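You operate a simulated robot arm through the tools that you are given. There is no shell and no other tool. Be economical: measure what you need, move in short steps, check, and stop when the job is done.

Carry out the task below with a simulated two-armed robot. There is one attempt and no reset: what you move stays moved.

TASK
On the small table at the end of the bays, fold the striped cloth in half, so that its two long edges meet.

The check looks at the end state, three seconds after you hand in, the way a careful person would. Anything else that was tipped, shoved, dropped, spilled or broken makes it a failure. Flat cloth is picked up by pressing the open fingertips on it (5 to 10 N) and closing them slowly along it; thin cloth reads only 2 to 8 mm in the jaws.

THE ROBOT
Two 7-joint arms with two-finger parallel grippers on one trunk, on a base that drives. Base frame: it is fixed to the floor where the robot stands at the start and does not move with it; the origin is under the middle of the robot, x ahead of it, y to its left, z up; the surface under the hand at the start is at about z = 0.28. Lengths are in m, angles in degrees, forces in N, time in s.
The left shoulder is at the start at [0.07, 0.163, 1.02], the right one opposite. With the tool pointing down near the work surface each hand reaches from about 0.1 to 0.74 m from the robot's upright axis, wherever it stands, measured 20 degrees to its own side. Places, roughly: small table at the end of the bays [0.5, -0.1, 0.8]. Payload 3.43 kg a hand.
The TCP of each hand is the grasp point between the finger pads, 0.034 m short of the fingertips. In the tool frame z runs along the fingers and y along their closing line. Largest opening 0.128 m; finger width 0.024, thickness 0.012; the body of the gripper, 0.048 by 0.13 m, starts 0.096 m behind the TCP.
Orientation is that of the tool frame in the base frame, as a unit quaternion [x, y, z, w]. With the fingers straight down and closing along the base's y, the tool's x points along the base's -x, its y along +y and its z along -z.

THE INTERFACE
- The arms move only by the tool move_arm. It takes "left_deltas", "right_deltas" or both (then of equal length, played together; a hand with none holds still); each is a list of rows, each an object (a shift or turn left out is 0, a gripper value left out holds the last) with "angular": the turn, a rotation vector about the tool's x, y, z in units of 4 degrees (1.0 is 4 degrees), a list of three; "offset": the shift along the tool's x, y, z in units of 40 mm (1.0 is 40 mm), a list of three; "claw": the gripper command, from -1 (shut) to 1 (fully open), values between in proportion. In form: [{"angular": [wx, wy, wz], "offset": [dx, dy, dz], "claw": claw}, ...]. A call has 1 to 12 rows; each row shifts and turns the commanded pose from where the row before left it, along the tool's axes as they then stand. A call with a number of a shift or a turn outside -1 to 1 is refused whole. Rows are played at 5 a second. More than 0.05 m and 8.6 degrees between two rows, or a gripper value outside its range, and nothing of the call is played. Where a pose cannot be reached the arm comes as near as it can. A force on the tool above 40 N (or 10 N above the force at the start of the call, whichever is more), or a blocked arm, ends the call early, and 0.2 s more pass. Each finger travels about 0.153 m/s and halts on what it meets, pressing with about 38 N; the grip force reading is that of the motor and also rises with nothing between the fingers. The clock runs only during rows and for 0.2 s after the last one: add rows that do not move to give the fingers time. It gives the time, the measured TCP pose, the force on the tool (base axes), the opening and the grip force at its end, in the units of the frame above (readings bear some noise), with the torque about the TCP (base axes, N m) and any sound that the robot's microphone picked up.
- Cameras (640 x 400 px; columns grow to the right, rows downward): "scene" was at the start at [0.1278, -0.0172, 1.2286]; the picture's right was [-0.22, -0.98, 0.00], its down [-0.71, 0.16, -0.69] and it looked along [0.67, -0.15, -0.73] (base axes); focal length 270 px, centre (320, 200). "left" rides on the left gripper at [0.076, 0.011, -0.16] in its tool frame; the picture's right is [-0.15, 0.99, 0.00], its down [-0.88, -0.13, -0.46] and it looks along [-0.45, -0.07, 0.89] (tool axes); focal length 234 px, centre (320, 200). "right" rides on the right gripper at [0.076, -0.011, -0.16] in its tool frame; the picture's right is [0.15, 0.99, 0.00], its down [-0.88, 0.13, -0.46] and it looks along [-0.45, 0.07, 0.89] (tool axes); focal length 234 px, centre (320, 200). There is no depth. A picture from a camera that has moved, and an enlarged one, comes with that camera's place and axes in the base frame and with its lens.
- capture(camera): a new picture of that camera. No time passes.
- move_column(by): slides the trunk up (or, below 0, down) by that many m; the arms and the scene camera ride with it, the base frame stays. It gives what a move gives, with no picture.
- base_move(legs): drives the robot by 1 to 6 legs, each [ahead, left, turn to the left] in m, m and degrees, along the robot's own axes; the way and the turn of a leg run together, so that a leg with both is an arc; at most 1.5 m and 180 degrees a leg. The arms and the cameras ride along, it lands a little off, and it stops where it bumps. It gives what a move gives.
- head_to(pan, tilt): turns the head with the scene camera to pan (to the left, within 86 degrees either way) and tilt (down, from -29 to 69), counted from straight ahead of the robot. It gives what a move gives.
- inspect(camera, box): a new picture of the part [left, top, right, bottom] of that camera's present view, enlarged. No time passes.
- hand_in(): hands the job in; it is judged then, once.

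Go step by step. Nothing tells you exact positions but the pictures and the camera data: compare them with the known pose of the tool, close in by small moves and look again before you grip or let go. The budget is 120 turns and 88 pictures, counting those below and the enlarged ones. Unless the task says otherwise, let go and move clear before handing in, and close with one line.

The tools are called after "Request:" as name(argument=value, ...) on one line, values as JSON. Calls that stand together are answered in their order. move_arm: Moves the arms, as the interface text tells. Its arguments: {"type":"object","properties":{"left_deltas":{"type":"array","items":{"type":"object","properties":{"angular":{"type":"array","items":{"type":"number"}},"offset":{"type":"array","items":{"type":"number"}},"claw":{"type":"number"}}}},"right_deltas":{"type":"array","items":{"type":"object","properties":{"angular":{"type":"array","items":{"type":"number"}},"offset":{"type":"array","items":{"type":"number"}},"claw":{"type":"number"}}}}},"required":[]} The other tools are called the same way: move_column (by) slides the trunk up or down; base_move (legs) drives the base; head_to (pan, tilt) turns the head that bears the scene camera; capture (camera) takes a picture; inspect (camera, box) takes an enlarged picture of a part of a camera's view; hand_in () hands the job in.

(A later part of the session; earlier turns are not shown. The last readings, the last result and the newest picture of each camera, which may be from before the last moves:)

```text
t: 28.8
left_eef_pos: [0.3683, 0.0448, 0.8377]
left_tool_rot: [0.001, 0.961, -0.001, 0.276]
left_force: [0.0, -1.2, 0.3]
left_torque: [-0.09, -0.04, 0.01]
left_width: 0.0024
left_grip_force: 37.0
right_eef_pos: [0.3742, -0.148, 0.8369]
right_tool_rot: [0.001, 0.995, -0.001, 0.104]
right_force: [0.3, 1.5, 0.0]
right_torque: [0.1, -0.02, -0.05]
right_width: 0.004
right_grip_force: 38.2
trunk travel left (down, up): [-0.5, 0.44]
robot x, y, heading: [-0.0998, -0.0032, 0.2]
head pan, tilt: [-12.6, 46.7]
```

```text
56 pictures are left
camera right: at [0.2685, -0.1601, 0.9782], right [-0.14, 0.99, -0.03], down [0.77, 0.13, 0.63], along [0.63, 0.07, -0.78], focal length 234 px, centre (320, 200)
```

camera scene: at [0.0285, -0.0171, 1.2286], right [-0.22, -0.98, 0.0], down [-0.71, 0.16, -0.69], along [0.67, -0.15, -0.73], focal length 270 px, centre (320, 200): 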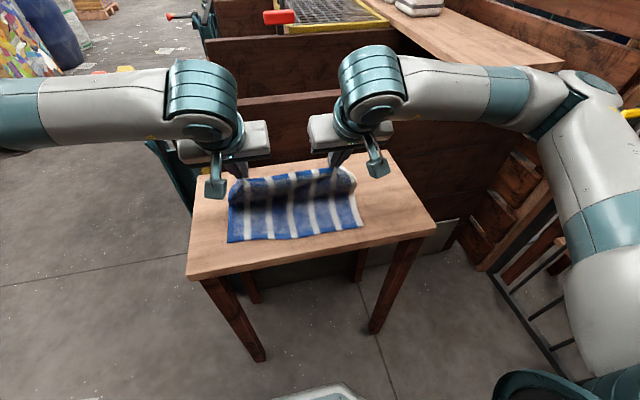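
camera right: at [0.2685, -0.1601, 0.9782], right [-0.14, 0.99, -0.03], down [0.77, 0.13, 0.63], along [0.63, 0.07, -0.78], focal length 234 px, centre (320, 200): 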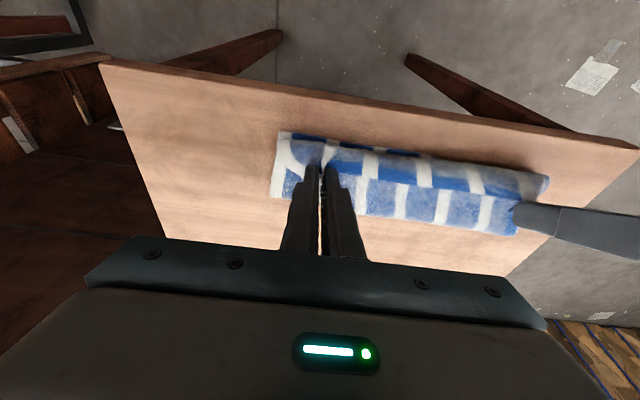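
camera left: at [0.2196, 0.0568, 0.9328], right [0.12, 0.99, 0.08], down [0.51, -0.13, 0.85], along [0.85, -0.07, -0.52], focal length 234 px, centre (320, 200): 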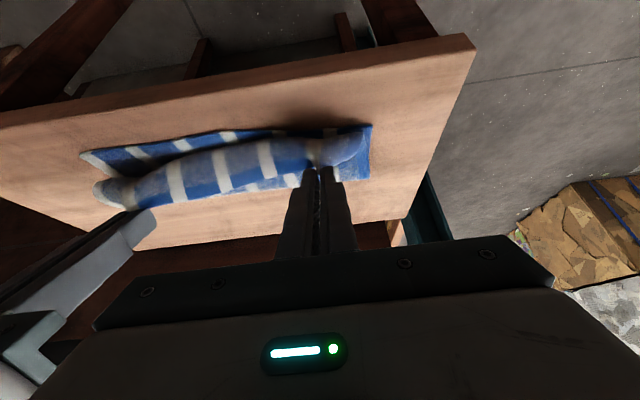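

Both hands now sit over the near edge, and the near corner hasn't moved (C≈(.368, -.192)). I'll lower gently with a slight shift away, to allow for the lip in the jaws.

Request:
move_arm(left_deltas=[{"offset": [0.1, 0, 0.22]}, {"offset": [0.1, 0, 0.22]}, {"offset": [0.1, 0, 0.22]}, {"offset": [0.1, 0, 0.22]}, {}], right_deltas=[{"offset": [-0.028, 0, 0.25]}, {"offset": [-0.028, 0, 0.25]}, {"offset": [-0.028, 0, 0.25]}, {"offset": [-0.028, 0, 0.25]}, {}])

Request:
capture(camera="left")

Request:
capture(camera="right")

Request:
inspect(camera="scene", box=[200, 150, 424, 290])

```text
t: 29.9
left_eef_pos: [0.3735, 0.0454, 0.7997]
left_tool_rot: [0.0, 0.961, 0.0, 0.276]
left_force: [-0.2, -2.3, 1.0]
left_torque: [-0.08, -0.02, 0.03]
left_width: 0.0025
left_grip_force: 37.8
right_eef_pos: [0.3888, -0.149, 0.797]
right_tool_rot: [0.001, 0.994, 0.0, 0.105]
right_force: [0.0, 1.8, 1.2]
right_torque: [0.07, 0.01, -0.03]
right_width: 0.0035
right_grip_force: 38.2
trunk travel left (down, up): [-0.5, 0.44]
robot x, y, heading: [-0.0999, 0.0022, -0.0]
head pan, tilt: [-12.6, 46.7]
```

```text
55 pictures are left
camera left: at [0.2248, 0.0568, 0.8937], right [0.12, 0.99, 0.08], down [0.51, -0.13, 0.85], along [0.85, -0.07, -0.52], focal length 234 px, centre (320, 200)
```

left: 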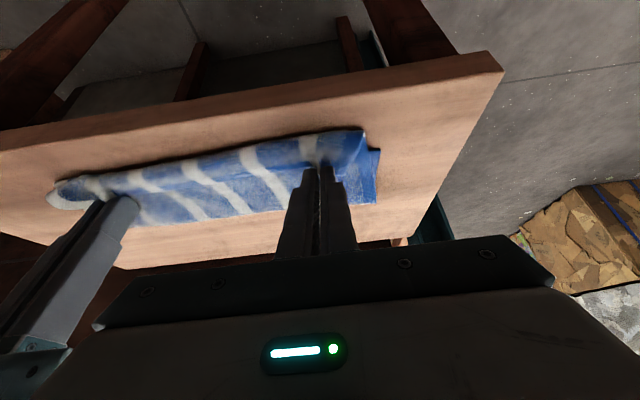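

```text
54 pictures are left
camera right: at [0.2819, -0.16, 0.9394], right [-0.14, 0.99, -0.03], down [0.77, 0.13, 0.63], along [0.63, 0.07, -0.78], focal length 234 px, centre (320, 200)
```

right: 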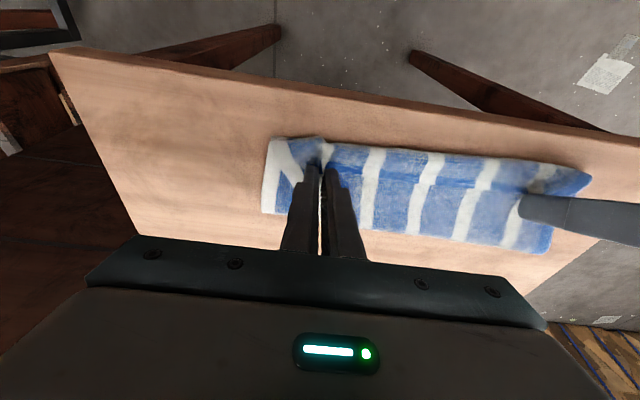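

```text
2.86 times, centred on (312, 220) of scene
camera zoom: at [0.0278, -0.0172, 1.2287], right [-0.22, -0.98, 0.0], down [-0.71, 0.16, -0.69], along [0.67, -0.15, -0.73], focal length 772 px, centre (343, 143)
```

zoom: 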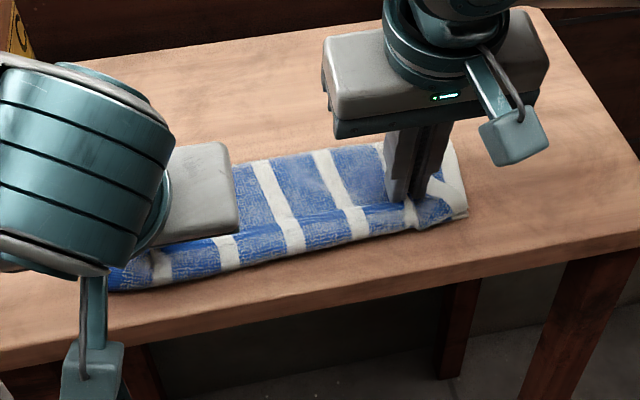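

The edge lies over the near edge with a small lip rolled in the jaws. I'll open the fingers, lift straight away, and look at how it settles.

Request:
move_arm(left_deltas=[{"claw": -0.85}, {"claw": -0.7}, {"claw": -0.6}, {}, {"offset": [0, 0, -0.5]}, {"offset": [0, 0, -0.8]}, {"offset": [0, 0, -0.9]}, {"offset": [0, 0, -0.9]}, {}], right_deltas=[{"claw": -0.85}, {"claw": -0.7}, {"claw": -0.6}, {}, {"offset": [0, 0, -0.5]}, {"offset": [0, 0, -0.8]}, {"offset": [0, 0, -0.9]}, {"offset": [0, 0, -0.9]}, {}])

Request:
capture(camera="left")

Request:
capture(camera="right")

Request:
inspect(camera="scene", box=[200, 150, 424, 290])

```text
t: 31.9
left_eef_pos: [0.3178, 0.038, 0.9068]
left_tool_rot: [0.001, 0.961, 0.0, 0.275]
left_force: [-0.3, -0.1, 0.4]
left_torque: [-0.02, -0.03, 0.0]
left_width: 0.0258
left_grip_force: 0.1
left hand out of reach, approached as far as the arm can: row 7, 8
right_eef_pos: [0.358, -0.1483, 0.9193]
right_tool_rot: [0.0, 0.995, 0.0, 0.104]
right_force: [0.5, -0.3, -0.2]
right_torque: [0.03, 0.0, 0.0]
right_width: 0.0253
right_grip_force: 0.0
trunk travel left (down, up): [-0.5, 0.44]
robot x, y, heading: [-0.1001, -0.0017, -0.1]
head pan, tilt: [-12.6, 46.7]
```

```text
52 pictures are left
camera left: at [0.1687, 0.0497, 1.0022], right [0.12, 0.99, 0.08], down [0.51, -0.13, 0.85], along [0.85, -0.07, -0.52], focal length 234 px, centre (320, 200)
```

left: 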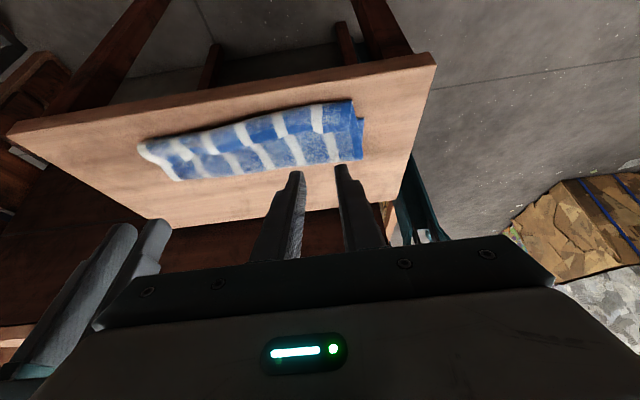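

```text
51 pictures are left
camera right: at [0.2524, -0.1587, 1.0599], right [-0.14, 0.99, -0.03], down [0.77, 0.13, 0.63], along [0.63, 0.07, -0.78], focal length 234 px, centre (320, 200)
```

right: 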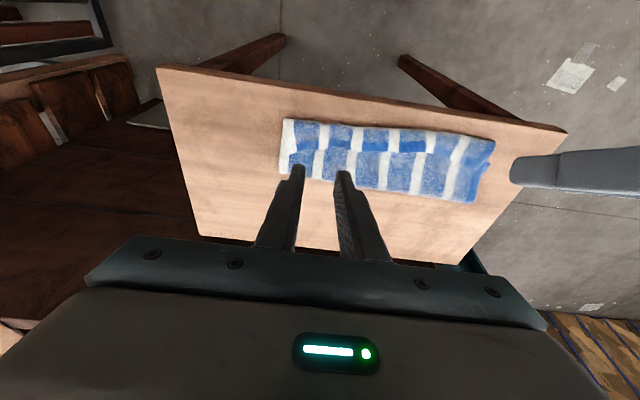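

```text
2.86 times, centred on (312, 220) of scene
camera zoom: at [0.0289, -0.0174, 1.2285], right [-0.22, -0.98, 0.0], down [-0.71, 0.16, -0.68], along [0.67, -0.15, -0.73], focal length 772 px, centre (343, 143)
```

zoom: 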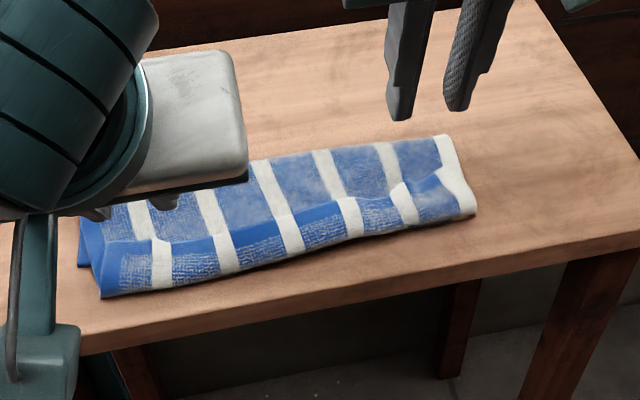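

The top layer landed with its edge curled back: the hem lies at about x≈.383 and the bend overhangs. I'll clear both hands to see it properly.

Request:
move_arm(left_deltas=[{"offset": [0, 0.6, -0.3], "angular": [0, 1, 0]}, {"offset": [0, 0.8, -0.3], "angular": [0, 1, 0]}, {"offset": [0, 0.9, 0], "angular": [0, 1, 0]}, {"offset": [0, 0.9, 0], "angular": [0, 1, 0]}, {"offset": [0, 0.9, 0], "angular": [0, 1, 0]}, {"angular": [0, 1, 0]}, {"angular": [0, 1, 0]}, {"angular": [0, 1, 0]}, {}], right_deltas=[{"offset": [0, -0.6, 0], "angular": [0, 1, 0]}, {"offset": [0, -0.8, 0], "angular": [0, 1, 0]}, {"offset": [0, -0.9, 0], "angular": [0, 1, 0]}, {"offset": [0, -0.9, 0]}, {}, {}, {}, {}, {}])

Request:
inspect(camera="scene", box=[210, 170, 370, 270])

Request:
inspect(camera="scene", box=[220, 190, 300, 240])

Request:
inspect(camera="scene", box=[300, 180, 380, 230])

```text
t: 34.0
left_eef_pos: [0.3087, 0.2009, 0.9302]
left_tool_rot: [-0.001, 1.0, -0.001, -0.001]
left_force: [0.0, -0.7, -0.4]
left_torque: [-0.05, 0.02, -0.03]
left_width: 0.0257
left_grip_force: 0.1
left hand out of reach, approached as far as the arm can: row 1
right_eef_pos: [0.3617, -0.2754, 0.9229]
right_tool_rot: [0.001, 1.0, 0.001, -0.001]
right_force: [-0.2, -0.3, -0.1]
right_torque: [-0.02, 0.0, -0.02]
right_width: 0.0254
right_grip_force: 0.1
trunk travel left (down, up): [-0.5, 0.44]
robot x, y, heading: [-0.0973, 0.0014, -0.3]
head pan, tilt: [-12.6, 46.7]
```

```text
4.00 times, centred on (290, 220) of scene
camera zoom: at [0.0278, -0.0171, 1.2287], right [-0.22, -0.98, 0.0], down [-0.71, 0.16, -0.69], along [0.67, -0.15, -0.73], focal length 1081 px, centre (440, 120)
```

zoom: 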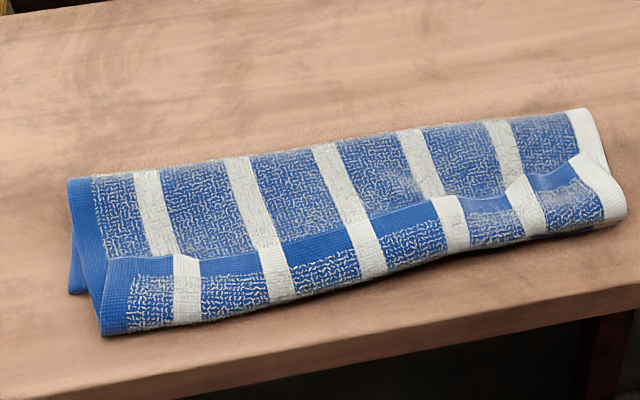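

```text
8.00 times, centred on (260, 215) of scene
camera zoom: at [0.0278, -0.0171, 1.2287], right [-0.22, -0.98, 0.0], down [-0.71, 0.16, -0.69], along [0.67, -0.15, -0.73], focal length 2162 px, centre (800, 80)
```

zoom: 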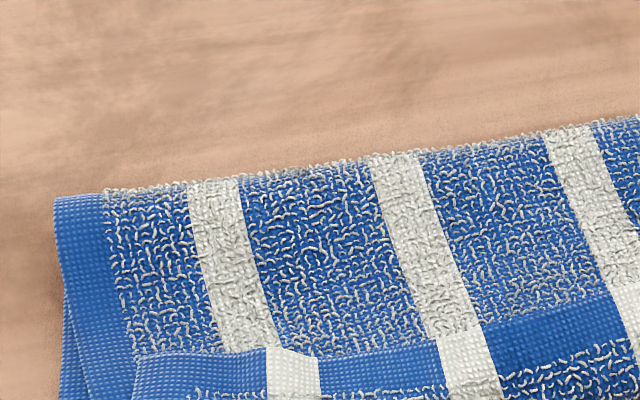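

```text
8.00 times, centred on (340, 205) of scene
camera zoom: at [0.0278, -0.0171, 1.2287], right [-0.22, -0.98, 0.0], down [-0.71, 0.16, -0.69], along [0.67, -0.15, -0.73], focal length 2162 px, centre (160, 160)
```

zoom: 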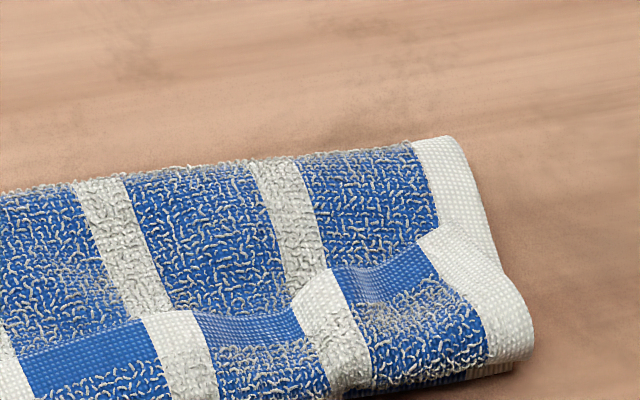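

The picture confirms it: the hem (edge) is curled back on top by about 40 mm and the crease sits at x≈.45. I'll back the base another 0.1 m so the hands can tilt more. Then I'll regrip the hem, lift it, and lay it down correctly.

Request:
base_move(legs=[[-0.1, 0, 0]])

Request:
inspect(camera="scene", box=[210, 150, 370, 250])

```text
t: 35.1
left_eef_pos: [0.2064, 0.1998, 0.9301]
left_tool_rot: [0.0, 1.0, 0.0, 0.001]
left_force: [-0.9, 0.5, -0.3]
left_torque: [-0.01, -0.03, -0.01]
left_width: 0.0255
left_grip_force: 0.1
right_eef_pos: [0.2603, -0.2749, 0.9233]
right_tool_rot: [0.0, 1.0, 0.001, 0.0]
right_force: [-1.0, 0.4, 0.6]
right_torque: [-0.01, -0.04, -0.01]
right_width: 0.0256
right_grip_force: 0.0
trunk travel left (down, up): [-0.5, 0.44]
robot x, y, heading: [-0.2004, -0.0009, 0.1]
head pan, tilt: [-12.6, 46.7]
```

```text
4.00 times, centred on (290, 200) of scene
camera zoom: at [-0.0743, -0.017, 1.2288], right [-0.22, -0.98, 0.0], down [-0.71, 0.16, -0.69], along [0.67, -0.15, -0.73], focal length 1081 px, centre (440, 200)
```

zoom: 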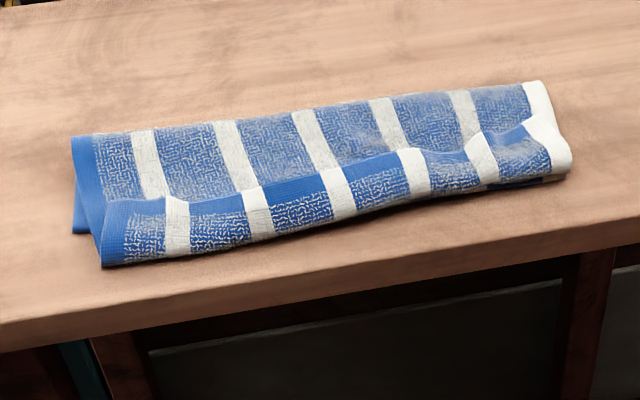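

Now I'll move both hands above the hem (left ≈(.388, .044), right ≈(.396, -.148)) with a 16° tilt.

Request:
move_arm(left_deltas=[{"offset": [-0.72, -0.65, 0], "claw": -0.3}, {"offset": [-0.72, -0.65, 0]}, {"offset": [-0.72, -0.65, 0]}, {"offset": [-0.72, -0.65, 0]}, {"offset": [-0.72, -0.65, 0]}, {"offset": [-0.72, -0.65, 0]}, {"offset": [0.02, 0, 0.61], "angular": [0, -1, 0]}, {"offset": [0.064, 0, 0.61], "angular": [0, -1, 0]}, {"offset": [0.106, 0, 0.6], "angular": [0, -1, 0]}, {"offset": [0.148, 0, 0.595], "angular": [0, -1, 0]}, {}], right_deltas=[{"offset": [-0.525, 0.53, 0], "claw": -0.3}, {"offset": [-0.525, 0.53, 0]}, {"offset": [-0.525, 0.53, 0]}, {"offset": [-0.525, 0.53, 0]}, {"offset": [-0.525, 0.53, 0]}, {"offset": [-0.525, 0.53, 0]}, {"offset": [0.02, 0, 0.57], "angular": [0, -1, 0]}, {"offset": [0.06, 0, 0.565], "angular": [0, -1, 0]}, {"offset": [0.1, 0, 0.56], "angular": [0, -1, 0]}, {"offset": [0.138, 0, 0.55], "angular": [0, -1, 0]}, {}])

Request:
capture(camera="left")

Request:
capture(camera="right")

Request:
inspect(camera="scene", box=[210, 150, 370, 250])

```text
t: 37.5
left_eef_pos: [0.3764, 0.0429, 0.8337]
left_tool_rot: [-0.001, 0.99, 0.0, 0.14]
left_force: [0.0, -0.9, 0.3]
left_torque: [0.02, 0.01, -0.01]
left_width: 0.0448
left_grip_force: 0.2
right_eef_pos: [0.3838, -0.1489, 0.8341]
right_tool_rot: [0.0, 0.99, 0.0, 0.139]
right_force: [0.4, 0.1, 0.0]
right_torque: [0.01, -0.03, -0.03]
right_width: 0.0448
right_grip_force: 0.1
trunk travel left (down, up): [-0.5, 0.44]
robot x, y, heading: [-0.203, 0.0009, -0.0]
head pan, tilt: [-12.6, 46.7]
```

```text
45 pictures are left
camera left: at [0.2586, 0.0536, 0.9645], right [0.14, 0.99, 0.04], down [0.72, -0.13, 0.68], along [0.68, -0.07, -0.73], focal length 234 px, centre (320, 200)
```

left: 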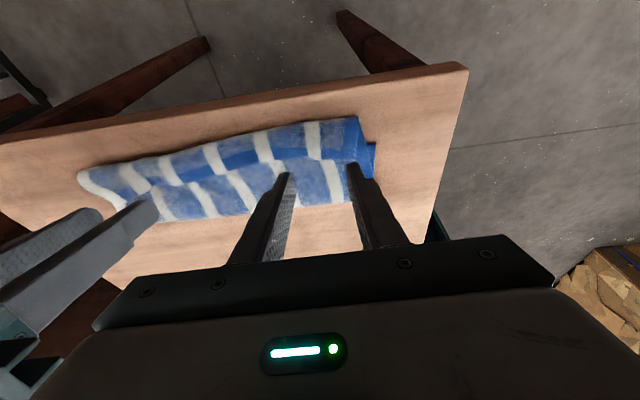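

```text
44 pictures are left
camera right: at [0.2679, -0.1602, 0.967], right [-0.14, 0.99, -0.04], down [0.72, 0.13, 0.68], along [0.68, 0.07, -0.73], focal length 234 px, centre (320, 200)
```

right: 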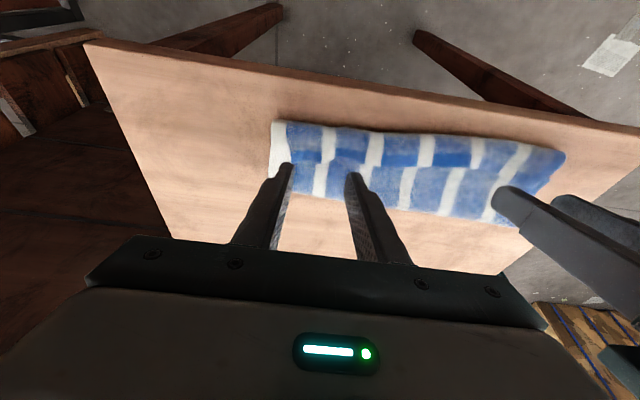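

```text
4.00 times, centred on (290, 200) of scene
camera zoom: at [-0.0733, -0.0169, 1.2287], right [-0.22, -0.98, 0.0], down [-0.71, 0.16, -0.69], along [0.67, -0.15, -0.73], focal length 1081 px, centre (440, 200)
```

zoom: 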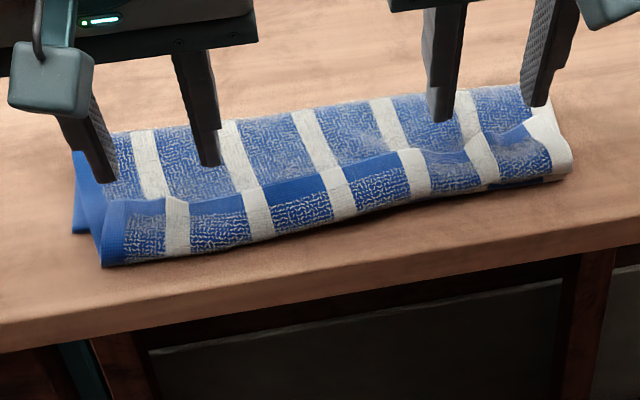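

Positions match. I'll lower onto the hem.

Request:
move_arm(left_deltas=[{"offset": [0.07, 0, 0.24]}, {"offset": [0.06, 0, 0.2]}, {"offset": [0.04, 0, 0.14]}, {}], right_deltas=[{"offset": [0.07, 0, 0.24]}, {"offset": [0.06, 0, 0.2]}, {"offset": [0.04, 0, 0.14]}, {}])

Request:
inspect(camera="scene", box=[210, 150, 370, 250])

```text
t: 38.5
left_eef_pos: [0.3746, 0.0438, 0.8075]
left_tool_rot: [-0.001, 0.99, 0.001, 0.139]
left_force: [0.6, 0.5, 0.0]
left_torque: [-0.01, 0.0, -0.01]
left_width: 0.0447
left_grip_force: 0.1
right_eef_pos: [0.3842, -0.1491, 0.8081]
right_tool_rot: [0.001, 0.99, 0.0, 0.139]
right_force: [0.5, -0.3, 0.4]
right_torque: [0.02, 0.02, -0.04]
right_width: 0.0447
right_grip_force: 0.1
trunk travel left (down, up): [-0.5, 0.44]
robot x, y, heading: [-0.1993, -0.0009, -0.2]
head pan, tilt: [-12.6, 46.7]
```

```text
4.00 times, centred on (290, 200) of scene
camera zoom: at [-0.0732, -0.017, 1.2287], right [-0.22, -0.98, 0.0], down [-0.71, 0.16, -0.69], along [0.67, -0.15, -0.73], focal length 1081 px, centre (440, 200)
```

zoom: 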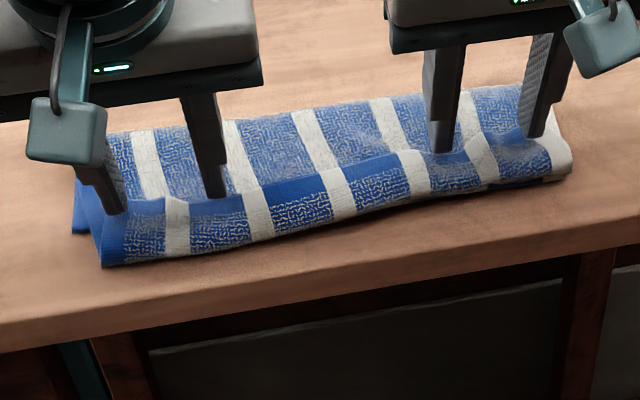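

The tips are right at the hem, so I'll keep going down slowly.

Request:
move_arm(left_deltas=[{"offset": [0.025, 0, 0.08]}, {"offset": [0.025, 0, 0.08]}, {}], right_deltas=[{"offset": [0.025, 0, 0.08]}, {"offset": [0.025, 0, 0.08]}, {}])

```text
t: 39.3
left_eef_pos: [0.375, 0.0453, 0.7996]
left_tool_rot: [-0.001, 0.99, 0.0, 0.14]
left_force: [-0.7, 0.3, 0.2]
left_torque: [0.02, 0.01, 0.03]
left_width: 0.0449
left_grip_force: 0.1
right_eef_pos: [0.3838, -0.1484, 0.8009]
right_tool_rot: [-0.001, 0.99, 0.0, 0.139]
right_force: [0.7, 0.5, -0.5]
right_torque: [0.01, -0.02, -0.01]
right_width: 0.045
right_grip_force: 0.0
trunk travel left (down, up): [-0.5, 0.44]
robot x, y, heading: [-0.2024, -0.0035, -0.0]
head pan, tilt: [-12.6, 46.7]
```

Request:
move_arm(left_deltas=[{"offset": [0.015, 0, 0.05]}, {"offset": [0.015, 0, 0.05]}, {}], right_deltas=[{"offset": [0.015, 0, 0.05]}, {"offset": [0.015, 0, 0.05]}, {}])

Request:
inspect(camera="scene", box=[210, 150, 370, 250])

```text
t: 40.1
left_eef_pos: [0.3761, 0.0452, 0.7968]
left_tool_rot: [-0.001, 0.99, 0.0, 0.139]
left_force: [0.9, -0.7, 0.0]
left_torque: [0.02, 0.0, 0.0]
left_width: 0.0447
left_grip_force: 0.0
right_eef_pos: [0.3839, -0.1478, 0.7971]
right_tool_rot: [0.0, 0.99, 0.0, 0.139]
right_force: [0.3, -0.6, 1.4]
right_torque: [0.0, -0.02, -0.02]
right_width: 0.0448
right_grip_force: 0.0
trunk travel left (down, up): [-0.5, 0.44]
robot x, y, heading: [-0.2024, 0.0028, -0.1]
head pan, tilt: [-12.6, 46.7]
```

```text
4.00 times, centred on (290, 200) of scene
camera zoom: at [-0.0733, -0.017, 1.2287], right [-0.22, -0.98, 0.0], down [-0.71, 0.16, -0.69], along [0.67, -0.15, -0.73], focal length 1081 px, centre (440, 200)
```

zoom: 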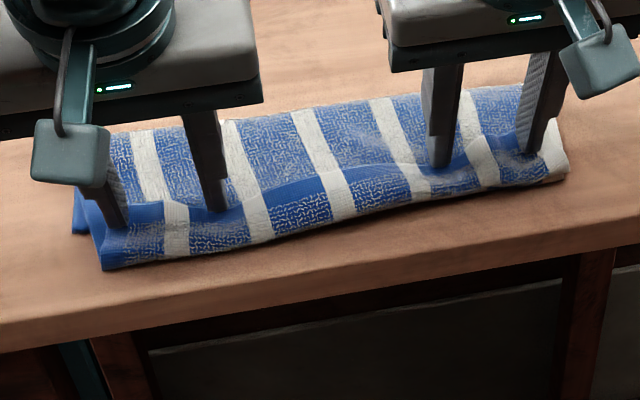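

The fingers are touching the lip just inside the hem. A little more pressure.

Request:
move_arm(left_deltas=[{"offset": [0.02, 0, 0.06]}, {}], right_deltas=[{"offset": [0.015, 0, 0.04]}, {}])

```text
t: 40.7
left_eef_pos: [0.3756, 0.0448, 0.794]
left_tool_rot: [0.0, 0.99, 0.0, 0.139]
left_force: [0.1, 0.2, 2.1]
left_torque: [-0.03, -0.05, 0.01]
left_width: 0.0447
left_grip_force: 0.2
right_eef_pos: [0.383, -0.1473, 0.7975]
right_tool_rot: [0.001, 0.99, 0.0, 0.139]
right_force: [0.8, 0.3, 2.1]
right_torque: [-0.03, -0.02, 0.01]
right_width: 0.0449
right_grip_force: 0.0
trunk travel left (down, up): [-0.5, 0.44]
robot x, y, heading: [-0.1974, -0.0007, 0.0]
head pan, tilt: [-12.6, 46.7]
```

Request:
move_arm(left_deltas=[{"offset": [0.01, 0, 0.035]}, {}], right_deltas=[{"offset": [0.01, 0, 0.035]}, {}])

```text
t: 41.3
left_eef_pos: [0.3751, 0.044, 0.7939]
left_tool_rot: [-0.001, 0.99, 0.0, 0.14]
left_force: [1.8, -1.0, 2.2]
left_torque: [0.01, -0.01, -0.02]
left_width: 0.0449
left_grip_force: 0.1
right_eef_pos: [0.3818, -0.1461, 0.7933]
right_tool_rot: [0.0, 0.99, 0.0, 0.14]
right_force: [1.1, -1.3, 6.5]
right_torque: [-0.03, 0.02, -0.04]
right_width: 0.0448
right_grip_force: 0.1
trunk travel left (down, up): [-0.5, 0.44]
robot x, y, heading: [-0.2045, -0.0007, -0.1]
head pan, tilt: [-12.6, 46.7]
```

The right reads 6.5 N and the left about 2 N. I'll press the left slightly more and close both slowly.

Request:
move_arm(left_deltas=[{"offset": [0.01, 0, 0.04]}, {}, {"claw": -0.37}, {"claw": -0.45}, {"claw": -0.53}, {"claw": -0.61}, {"claw": -0.69}, {"claw": -0.77}, {"claw": -0.85}, {"claw": -0.93}, {"claw": -1}, {}], right_deltas=[{}, {}, {"claw": -0.37}, {"claw": -0.45}, {"claw": -0.53}, {"claw": -0.61}, {"claw": -0.69}, {"claw": -0.77}, {"claw": -0.85}, {"claw": -0.93}, {"claw": -1}, {}])

Request:
inspect(camera="scene", box=[210, 150, 370, 250])

```text
t: 43.9
left_eef_pos: [0.3744, 0.0446, 0.7916]
left_tool_rot: [0.0, 0.99, 0.0, 0.139]
left_force: [0.4, -8.6, 5.3]
left_torque: [-0.3, 0.01, -0.01]
left_width: 0.0038
left_grip_force: 38.0
right_eef_pos: [0.3827, -0.148, 0.7943]
right_tool_rot: [0.0, 0.99, 0.0, 0.139]
right_force: [0.1, 7.6, 6.2]
right_torque: [0.28, 0.03, -0.04]
right_width: 0.0086
right_grip_force: 38.0
trunk travel left (down, up): [-0.5, 0.44]
robot x, y, heading: [-0.1998, -0.0026, 0.1]
head pan, tilt: [-12.6, 46.7]
```

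```text
4.00 times, centred on (290, 200) of scene
camera zoom: at [-0.0743, -0.0169, 1.2288], right [-0.22, -0.98, 0.0], down [-0.71, 0.16, -0.69], along [0.67, -0.15, -0.73], focal length 1081 px, centre (440, 200)
```

zoom: 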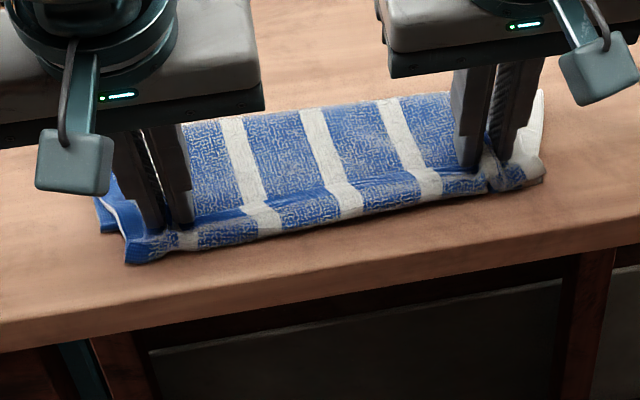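

Both closed, the left at 3.8 mm and the right at 8.6 mm, so the right may hold a second layer. I'll lift a little and look.

Request:
move_arm(left_deltas=[{"offset": [-0.1, 0, -0.3]}, {"offset": [-0.1, 0, -0.4]}, {"offset": [-0.1, 0, -0.4]}, {"offset": [-0.1, 0, -0.4]}, {}], right_deltas=[{"offset": [-0.1, 0, -0.3]}, {"offset": [-0.1, 0, -0.4]}, {"offset": [-0.1, 0, -0.4]}, {"offset": [-0.1, 0, -0.4]}, {}])

Request:
inspect(camera="scene", box=[210, 150, 370, 250])

Request:
inspect(camera="right", box=[220, 60, 540, 260])

Request:
inspect(camera="left", box=[100, 60, 420, 260])

```text
t: 45.1
left_eef_pos: [0.3729, 0.042, 0.8546]
left_tool_rot: [-0.001, 0.99, 0.0, 0.138]
left_force: [-0.1, -4.1, 0.3]
left_torque: [-0.16, -0.02, -0.04]
left_width: 0.0038
left_grip_force: 37.3
right_eef_pos: [0.383, -0.1468, 0.8554]
right_tool_rot: [0.001, 0.99, 0.0, 0.138]
right_force: [0.0, 4.2, -0.2]
right_torque: [0.15, 0.02, 0.01]
right_width: 0.0083
right_grip_force: 37.9
trunk travel left (down, up): [-0.5, 0.44]
robot x, y, heading: [-0.2003, -0.0028, -0.1]
head pan, tilt: [-12.6, 46.7]
```

```text
4.00 times, centred on (290, 200) of scene
camera zoom: at [-0.0727, -0.017, 1.2286], right [-0.22, -0.98, 0.0], down [-0.71, 0.16, -0.69], along [0.67, -0.15, -0.73], focal length 1081 px, centre (440, 200)
```

zoom: 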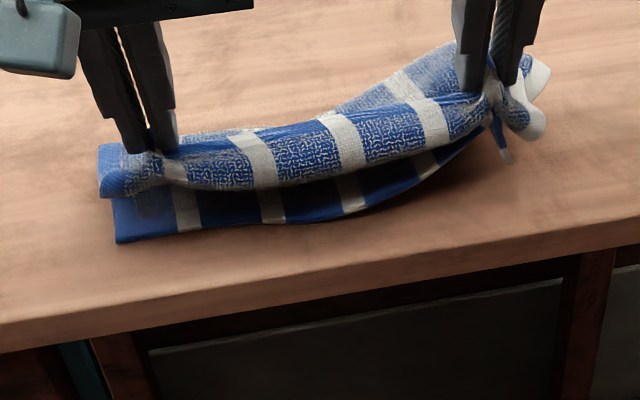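

```text
2.00 times, centred on (380, 160) of right
camera zoom: at [0.2671, -0.1586, 0.988], right [-0.14, 0.99, -0.04], down [0.72, 0.13, 0.68], along [0.68, 0.07, -0.73], focal length 468 px, centre (200, 280)
```

zoom: 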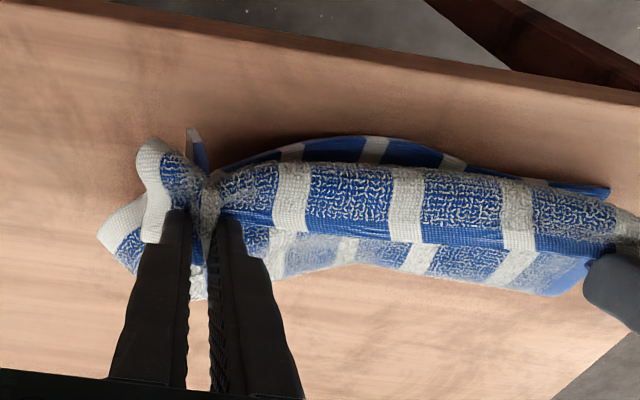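

```text
2.00 times, centred on (260, 160) of left
camera zoom: at [0.2556, 0.0534, 0.9858], right [0.14, 0.99, 0.04], down [0.72, -0.13, 0.68], along [0.68, -0.07, -0.73], focal length 468 px, centre (440, 280)
```

zoom: 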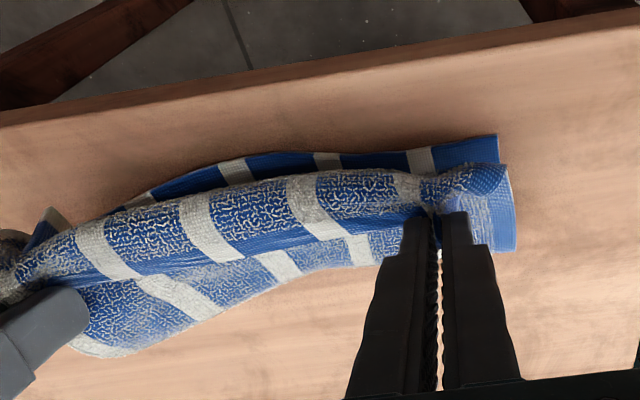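

The right hand caught all the layers, while the left appears to hold only the top one. I'll lower the right back down and release it, keeping the left hold.

Request:
move_arm(right_deltas=[{"offset": [0.1, 0, 0.4]}, {"offset": [0.1, 0, 0.4]}, {"offset": [0.1, 0, 0.4]}, {"offset": [0.08, 0, 0.25]}, {"claw": -0.7}, {"claw": -0.4}, {"claw": -0.3}, {"offset": [0, 0, -0.4]}, {"offset": [0, 0, -0.8]}, {"offset": [0, -0.3, -0.8]}, {}])

Request:
inspect(camera="scene", box=[210, 150, 370, 250])

Request:
capture(camera="right")

```text
t: 47.5
left_eef_pos: [0.3733, 0.0428, 0.8539]
left_tool_rot: [-0.001, 0.99, 0.0, 0.139]
left_force: [-0.7, -0.4, -0.1]
left_torque: [0.02, -0.01, -0.03]
left_width: 0.0039
left_grip_force: 38.1
right_eef_pos: [0.3625, -0.162, 0.8737]
right_tool_rot: [0.001, 0.99, 0.0, 0.138]
right_force: [0.6, -0.3, -0.3]
right_torque: [0.02, 0.01, 0.01]
right_width: 0.0448
right_grip_force: 0.0
trunk travel left (down, up): [-0.5, 0.44]
robot x, y, heading: [-0.2018, -0.0002, -0.0]
head pan, tilt: [-12.6, 46.7]
```

```text
4.00 times, centred on (290, 200) of scene
camera zoom: at [-0.0727, -0.0167, 1.2286], right [-0.22, -0.98, 0.0], down [-0.71, 0.16, -0.69], along [0.67, -0.15, -0.73], focal length 1081 px, centre (440, 200)
```

zoom: 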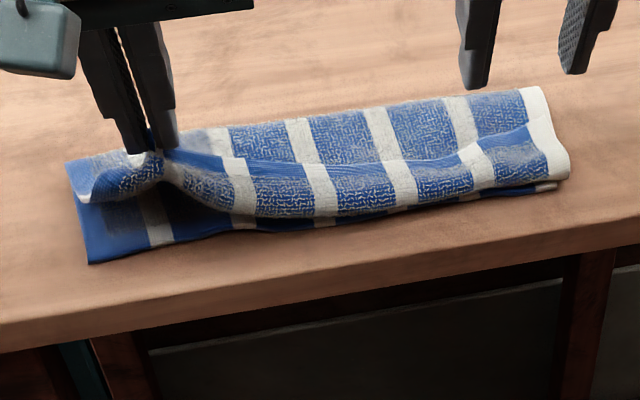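

```text
35 pictures are left
camera right: at [0.2466, -0.1738, 1.0075], right [-0.14, 0.99, -0.04], down [0.72, 0.13, 0.68], along [0.68, 0.07, -0.73], focal length 234 px, centre (320, 200)
```

right: 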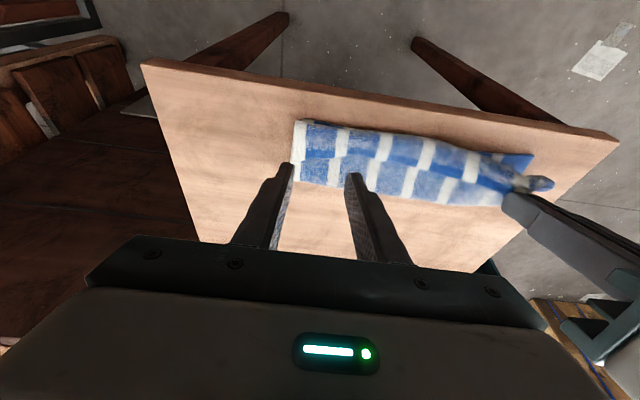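

The left hand holds only the top layer's hem. I'll lift the left up and away over the crease to loosen the right side, then regrip on the right.

Request:
move_arm(left_deltas=[{"offset": [-0.3, 0, -0.3]}, {"offset": [-0.5, 0, -0.15]}, {"offset": [-0.55, 0, -0.05]}, {"offset": [-0.6, 0, 0]}, {}, {}])

Request:
inspect(camera="scene", box=[210, 130, 370, 230])

```text
t: 48.9
left_eef_pos: [0.4429, 0.0423, 0.8945]
left_tool_rot: [-0.001, 0.99, 0.0, 0.139]
left_force: [0.4, -0.7, 0.5]
left_torque: [-0.01, 0.0, -0.04]
left_width: 0.0035
left_grip_force: 38.3
right_eef_pos: [0.3623, -0.1614, 0.8739]
right_tool_rot: [0.001, 0.99, 0.0, 0.138]
right_force: [-0.1, 0.4, -0.2]
right_torque: [0.0, 0.02, -0.01]
right_width: 0.0448
right_grip_force: 0.0
trunk travel left (down, up): [-0.5, 0.44]
robot x, y, heading: [-0.1999, 0.0021, 0.1]
head pan, tilt: [-12.6, 46.7]
```

```text
4.00 times, centred on (290, 180) of scene
camera zoom: at [-0.073, -0.0171, 1.2286], right [-0.22, -0.98, 0.0], down [-0.71, 0.16, -0.69], along [0.67, -0.15, -0.73], focal length 1081 px, centre (440, 280)
```

zoom: 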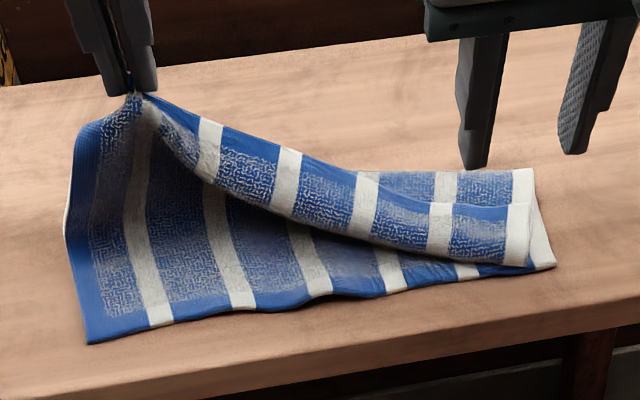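

The cloth unrolls nicely. I'll open the top layer completely so both far corners can be gripped cleanly, first driving forward 0.07 m, which carries the left hand the right way.

Request:
base_move(legs=[[0.07, 0, 0]])

Request:
move_arm(left_deltas=[{"offset": [-0.45, 0, 0.2]}, {"offset": [-0.4, 0.05, 0.5]}, {"offset": [-0.3, 0.05, 0.7]}, {"offset": [-0.2, 0.05, 0.6]}, {"offset": [-0.1, 0, 0.4]}, {}, {}])

Request:
inspect(camera="scene", box=[200, 130, 392, 250])

```text
t: 49.9
left_eef_pos: [0.51, 0.0423, 0.8937]
left_tool_rot: [0.0, 0.99, -0.001, 0.138]
left_force: [0.6, 0.5, -0.6]
left_torque: [0.03, 0.03, -0.03]
left_width: 0.0038
left_grip_force: 38.3
right_eef_pos: [0.4307, -0.1632, 0.8725]
right_tool_rot: [0.0, 0.99, 0.0, 0.138]
right_force: [-0.3, 0.0, -0.7]
right_torque: [0.01, 0.02, 0.01]
right_width: 0.0448
right_grip_force: 0.1
trunk travel left (down, up): [-0.5, 0.44]
robot x, y, heading: [-0.1317, -0.0019, 0.1]
head pan, tilt: [-12.6, 46.7]
```

```text
t: 51.5
left_eef_pos: [0.5932, 0.0479, 0.8178]
left_tool_rot: [0.0, 0.99, 0.001, 0.138]
left_force: [0.4, 0.4, -0.9]
left_torque: [0.0, 0.01, 0.0]
left_width: 0.0037
left_grip_force: 37.6
right_eef_pos: [0.4291, -0.1624, 0.8742]
right_tool_rot: [-0.001, 0.99, 0.001, 0.139]
right_force: [-0.4, -0.5, 0.4]
right_torque: [0.01, -0.01, 0.04]
right_width: 0.0446
right_grip_force: 0.1
trunk travel left (down, up): [-0.5, 0.44]
robot x, y, heading: [-0.1328, 0.0007, -0.2]
head pan, tilt: [-12.6, 46.7]
```

```text
3.33 times, centred on (296, 190) of scene
camera zoom: at [-0.006, -0.0171, 1.2286], right [-0.22, -0.98, 0.0], down [-0.71, 0.16, -0.69], along [0.67, -0.15, -0.73], focal length 901 px, centre (400, 233)
```

zoom: 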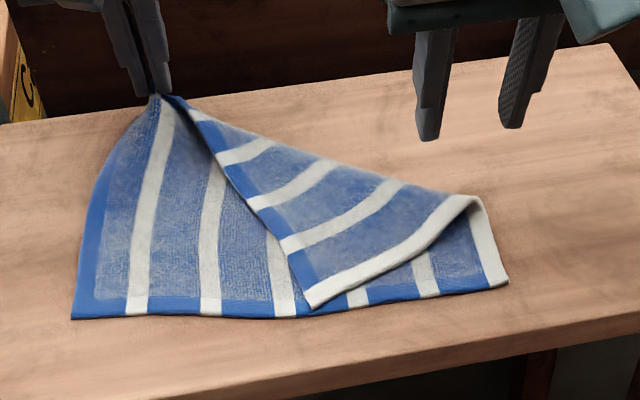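

The left corner is open and the right corner flap now lies flat and unrolled. A better grip is to hang the hem in the air and straddle it with jaws closing along x. I'll raise the left corner so the hem hangs, and rotate the right hand 90° ready for that.

Request:
move_arm(left_deltas=[{"offset": [0.3, 0, -0.75]}, {"offset": [0.45, 0, -0.7]}, {"offset": [0.5, 0, -0.65]}, {"offset": [0.5, 0, -0.6]}, {"offset": [0.5, 0, -0.5]}, {}, {}], right_deltas=[{"angular": [0, 1, 0], "offset": [0, -0.5, -0.8]}, {"angular": [0, 1, 0], "offset": [0, 0, -0.8]}, {"angular": [0, 1, 0]}, {"angular": [0, 1, 0]}, {}, {}, {}])

Request:
move_arm(right_deltas=[{"angular": [0, 0, 1]}, {"angular": [0, 0, 1]}, {"angular": [0, 0, 1]}, {"angular": [0, 0, 1]}, {"angular": [0, 0, 1]}, {"angular": [0, 0, 1]}, {"angular": [0, 0, 1]}, {"angular": [0, 0, 1]}, {"angular": [0, 0, 1]}, {"angular": [0, 0, 1]}, {"angular": [0, 0, 1]}, {"angular": [0, 0, 1]}])

Request:
capture(camera="scene")

```text
t: 53.1
left_eef_pos: [0.4712, 0.0469, 0.9164]
left_tool_rot: [0.001, 0.99, 0.0, 0.139]
left_force: [0.0, -0.3, -0.7]
left_torque: [0.01, -0.02, -0.07]
left_width: 0.0037
left_grip_force: 38.2
right_eef_pos: [0.4148, -0.1826, 0.9357]
right_tool_rot: [0.0, 1.0, 0.0, 0.0]
right_force: [0.6, 0.4, 0.1]
right_torque: [-0.02, 0.0, -0.01]
right_width: 0.0446
right_grip_force: 0.1
trunk travel left (down, up): [-0.5, 0.44]
robot x, y, heading: [-0.1344, 0.0026, -0.0]
head pan, tilt: [-12.6, 46.7]
```

```text
t: 55.7
left_eef_pos: [0.473, 0.0464, 0.9169]
left_tool_rot: [0.0, 0.99, 0.0, 0.139]
left_force: [0.1, -0.1, 0.1]
left_torque: [-0.01, -0.01, -0.04]
left_width: 0.0038
left_grip_force: 37.7
right_eef_pos: [0.4139, -0.1823, 0.9367]
right_tool_rot: [0.408, 0.913, -0.001, 0.0]
right_force: [-0.7, -0.1, 0.4]
right_torque: [-0.01, -0.02, -0.02]
right_width: 0.0448
right_grip_force: 0.1
trunk travel left (down, up): [-0.5, 0.44]
robot x, y, heading: [-0.1332, 0.0007, 0.0]
head pan, tilt: [-12.6, 46.7]
```

```text
32 pictures are left
camera scene: at [-0.006, -0.0171, 1.2286], right [-0.22, -0.98, 0.0], down [-0.71, 0.16, -0.69], along [0.67, -0.15, -0.73], focal length 270 px, centre (320, 200)
```

scene: 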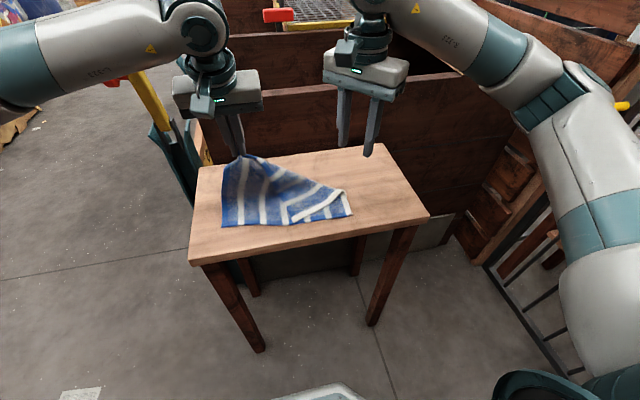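

Right hand is yawed 48°. I'll zoom in to see how the hem hangs.

Request:
inspect(camera="scene", box=[200, 130, 376, 240])

Request:
capture(camera="right")

```text
3.64 times, centred on (288, 185) of scene
camera zoom: at [-0.006, -0.0171, 1.2286], right [-0.22, -0.98, 0.0], down [-0.71, 0.16, -0.69], along [0.67, -0.15, -0.73], focal length 983 px, centre (436, 254)
```

zoom: 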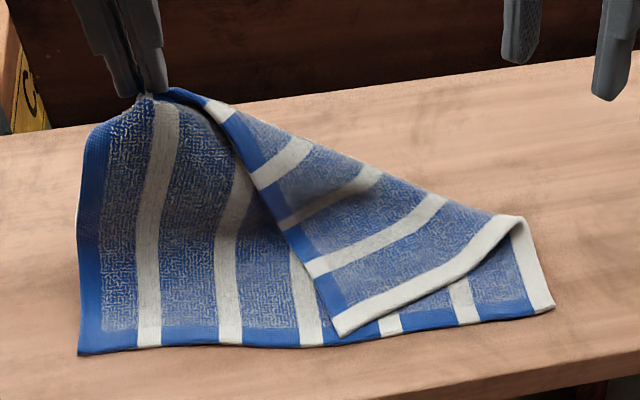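

```text
30 pictures are left
camera right: at [0.3557, -0.1342, 1.0965], right [0.64, 0.77, 0.0], down [0.69, -0.57, 0.46], along [0.35, -0.29, -0.89], focal length 234 px, centre (320, 200)
```

right: 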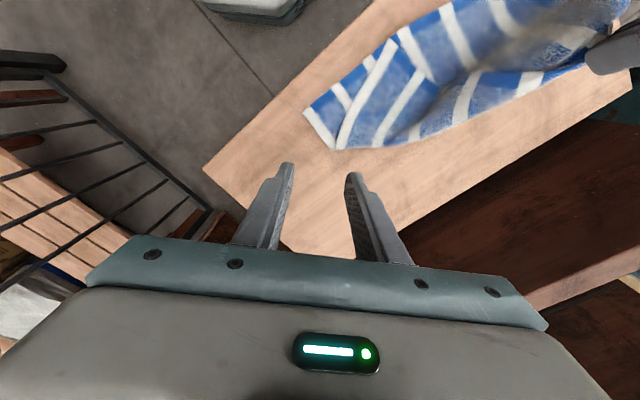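

The hanging hem isn't accessible from above. Instead I'll bring the left corner back past the near edge. The unrolled right corner should follow and overhang onto bare table, where it can be pinched alone in the right orientation.

Request:
move_arm(left_deltas=[{"offset": [0.75, 0, -0.1]}, {"offset": [0.75, 0, 0.1]}, {"offset": [0.7, 0, 0.3]}, {"offset": [0.6, 0, 0.4]}, {"offset": [0.5, 0, 0.4]}, {"offset": [0.45, 0, 0.4]}, {}, {}])

Request:
inspect(camera="scene", box=[200, 140, 376, 250])

```text
t: 57.5
left_eef_pos: [0.3416, 0.0512, 0.8152]
left_tool_rot: [0.0, 0.99, 0.0, 0.14]
left_force: [1.1, 0.6, 0.4]
left_torque: [0.0, -0.01, -0.05]
left_width: 0.0037
left_grip_force: 37.7
right_eef_pos: [0.4134, -0.1835, 0.9361]
right_tool_rot: [0.406, 0.914, 0.001, -0.001]
right_force: [-0.6, 0.9, 0.1]
right_torque: [0.0, 0.01, 0.0]
right_width: 0.0448
right_grip_force: 0.0
trunk travel left (down, up): [-0.5, 0.44]
robot x, y, heading: [-0.1328, 0.0001, 0.0]
head pan, tilt: [-12.6, 46.7]
```

```text
3.64 times, centred on (288, 195) of scene
camera zoom: at [-0.006, -0.017, 1.2286], right [-0.22, -0.98, 0.0], down [-0.71, 0.16, -0.69], along [0.67, -0.15, -0.73], focal length 983 px, centre (436, 218)
```

zoom: 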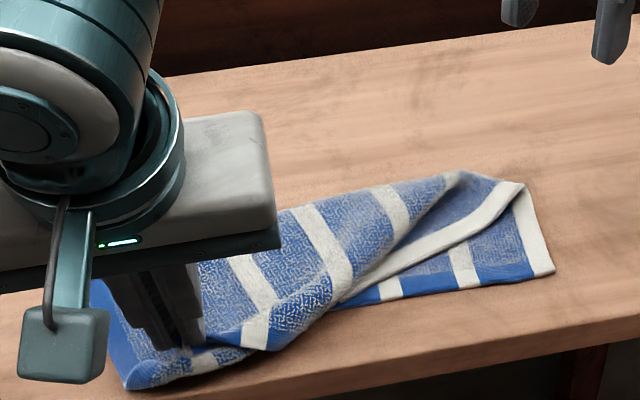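

The right corner got tucked under instead. I'll move the left corner back out to the far side, which gave the flat, unrolled right flap. Then I'll pinch that flap lightly with the right hand, where it is already flipped the right way.

Request:
move_arm(left_deltas=[{"offset": [-0.57, 0, -0.62]}, {"offset": [-0.57, 0, -0.62]}, {"offset": [-0.94, 0, -0.12]}, {"offset": [-0.94, 0, -0.12]}, {"offset": [-0.84, 0, 0.24]}, {"offset": [-0.8, 0, 0.36]}, {"offset": [-0.7, 0, 0.72]}, {"offset": [-0.39, 0, 0.89]}, {"offset": [-0.31, 0, 0.74]}, {}, {}])

Request:
inspect(camera="scene", box=[200, 140, 376, 250])

```text
t: 59.9
left_eef_pos: [0.5911, 0.0482, 0.8257]
left_tool_rot: [0.0, 0.99, 0.001, 0.138]
left_force: [-0.9, -0.8, -0.1]
left_torque: [-0.01, 0.01, -0.01]
left_width: 0.0038
left_grip_force: 38.1
right_eef_pos: [0.414, -0.1824, 0.9355]
right_tool_rot: [0.406, 0.914, 0.0, -0.001]
right_force: [0.1, 0.3, 0.6]
right_torque: [-0.01, 0.01, -0.03]
right_width: 0.0446
right_grip_force: 0.0
trunk travel left (down, up): [-0.5, 0.44]
robot x, y, heading: [-0.1344, -0.0044, -0.1]
head pan, tilt: [-12.6, 46.7]
```

```text
3.64 times, centred on (288, 195) of scene
camera zoom: at [-0.0058, -0.0172, 1.2286], right [-0.22, -0.98, 0.0], down [-0.71, 0.16, -0.69], along [0.67, -0.15, -0.73], focal length 983 px, centre (436, 218)
```

zoom: 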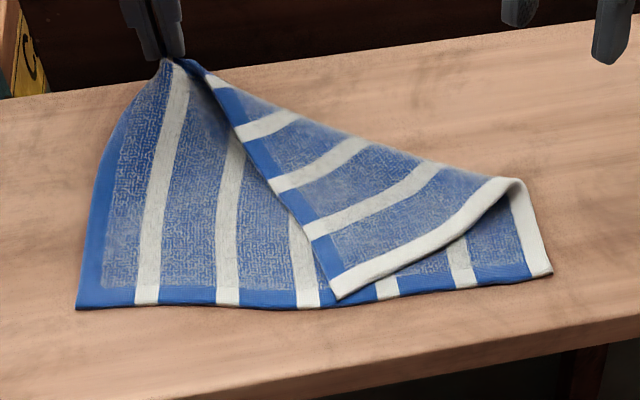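

The state is the same as before, with the flap corner at ≈(.371, -.040). I'll bring the right hand over the flap, about 35 mm inside the corner, with the jaws across its bisector.

Request:
move_arm(right_deltas=[{"angular": [0, 0, -1], "claw": -0.53}, {"angular": [0, 0, -1]}, {"angular": [0, 0, -1]}, {"angular": [0, 0, -1]}, {"angular": [0, 0, -1]}, {"angular": [0, 0, -1]}, {"offset": [0.39, 0.71, 0]}, {"offset": [0.39, 0.71, 0]}, {"offset": [0.39, 0.71, 0]}, {"offset": [0.39, 0.71, 0]}, {"offset": [0, 0, 0.8]}, {"offset": [0, 0, 0.8]}])

Request:
move_arm(right_deltas=[{"offset": [0, 0, 0.8]}, {"offset": [0, 0, 0.5]}, {}])

Request:
inspect(camera="scene", box=[200, 140, 376, 250])

```text
t: 62.5
left_eef_pos: [0.5916, 0.0491, 0.8272]
left_tool_rot: [0.0, 0.991, 0.0, 0.137]
left_force: [0.0, -0.5, 0.3]
left_torque: [-0.02, 0.03, -0.04]
left_width: 0.0039
left_grip_force: 37.7
right_eef_pos: [0.4008, -0.0497, 0.8737]
right_tool_rot: [0.208, 0.978, 0.001, -0.001]
right_force: [0.3, -0.6, -0.6]
right_torque: [-0.03, -0.02, -0.02]
right_width: 0.0298
right_grip_force: 0.0
trunk travel left (down, up): [-0.5, 0.44]
robot x, y, heading: [-0.1358, 0.0052, 0.1]
head pan, tilt: [-12.6, 46.7]
```

```text
t: 63.3
left_eef_pos: [0.5918, 0.0487, 0.8272]
left_tool_rot: [0.0, 0.99, 0.0, 0.139]
left_force: [0.2, -1.6, 0.6]
left_torque: [-0.01, -0.01, -0.04]
left_width: 0.0038
left_grip_force: 37.9
right_eef_pos: [0.4022, -0.0505, 0.8217]
right_tool_rot: [0.208, 0.978, 0.001, 0.0]
right_force: [-0.2, 0.1, 0.5]
right_torque: [-0.02, -0.02, -0.03]
right_width: 0.0302
right_grip_force: 0.2
trunk travel left (down, up): [-0.5, 0.44]
robot x, y, heading: [-0.1336, -0.0029, -0.1]
head pan, tilt: [-12.6, 46.7]
```

```text
3.64 times, centred on (288, 195) of scene
camera zoom: at [-0.006, -0.017, 1.2286], right [-0.22, -0.98, 0.0], down [-0.71, 0.16, -0.69], along [0.67, -0.15, -0.73], focal length 983 px, centre (436, 218)
```

zoom: 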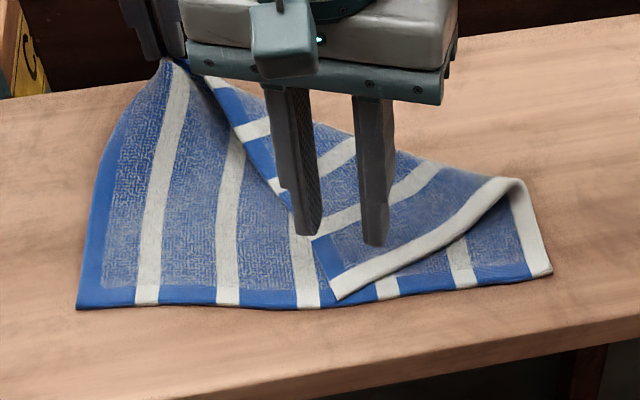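

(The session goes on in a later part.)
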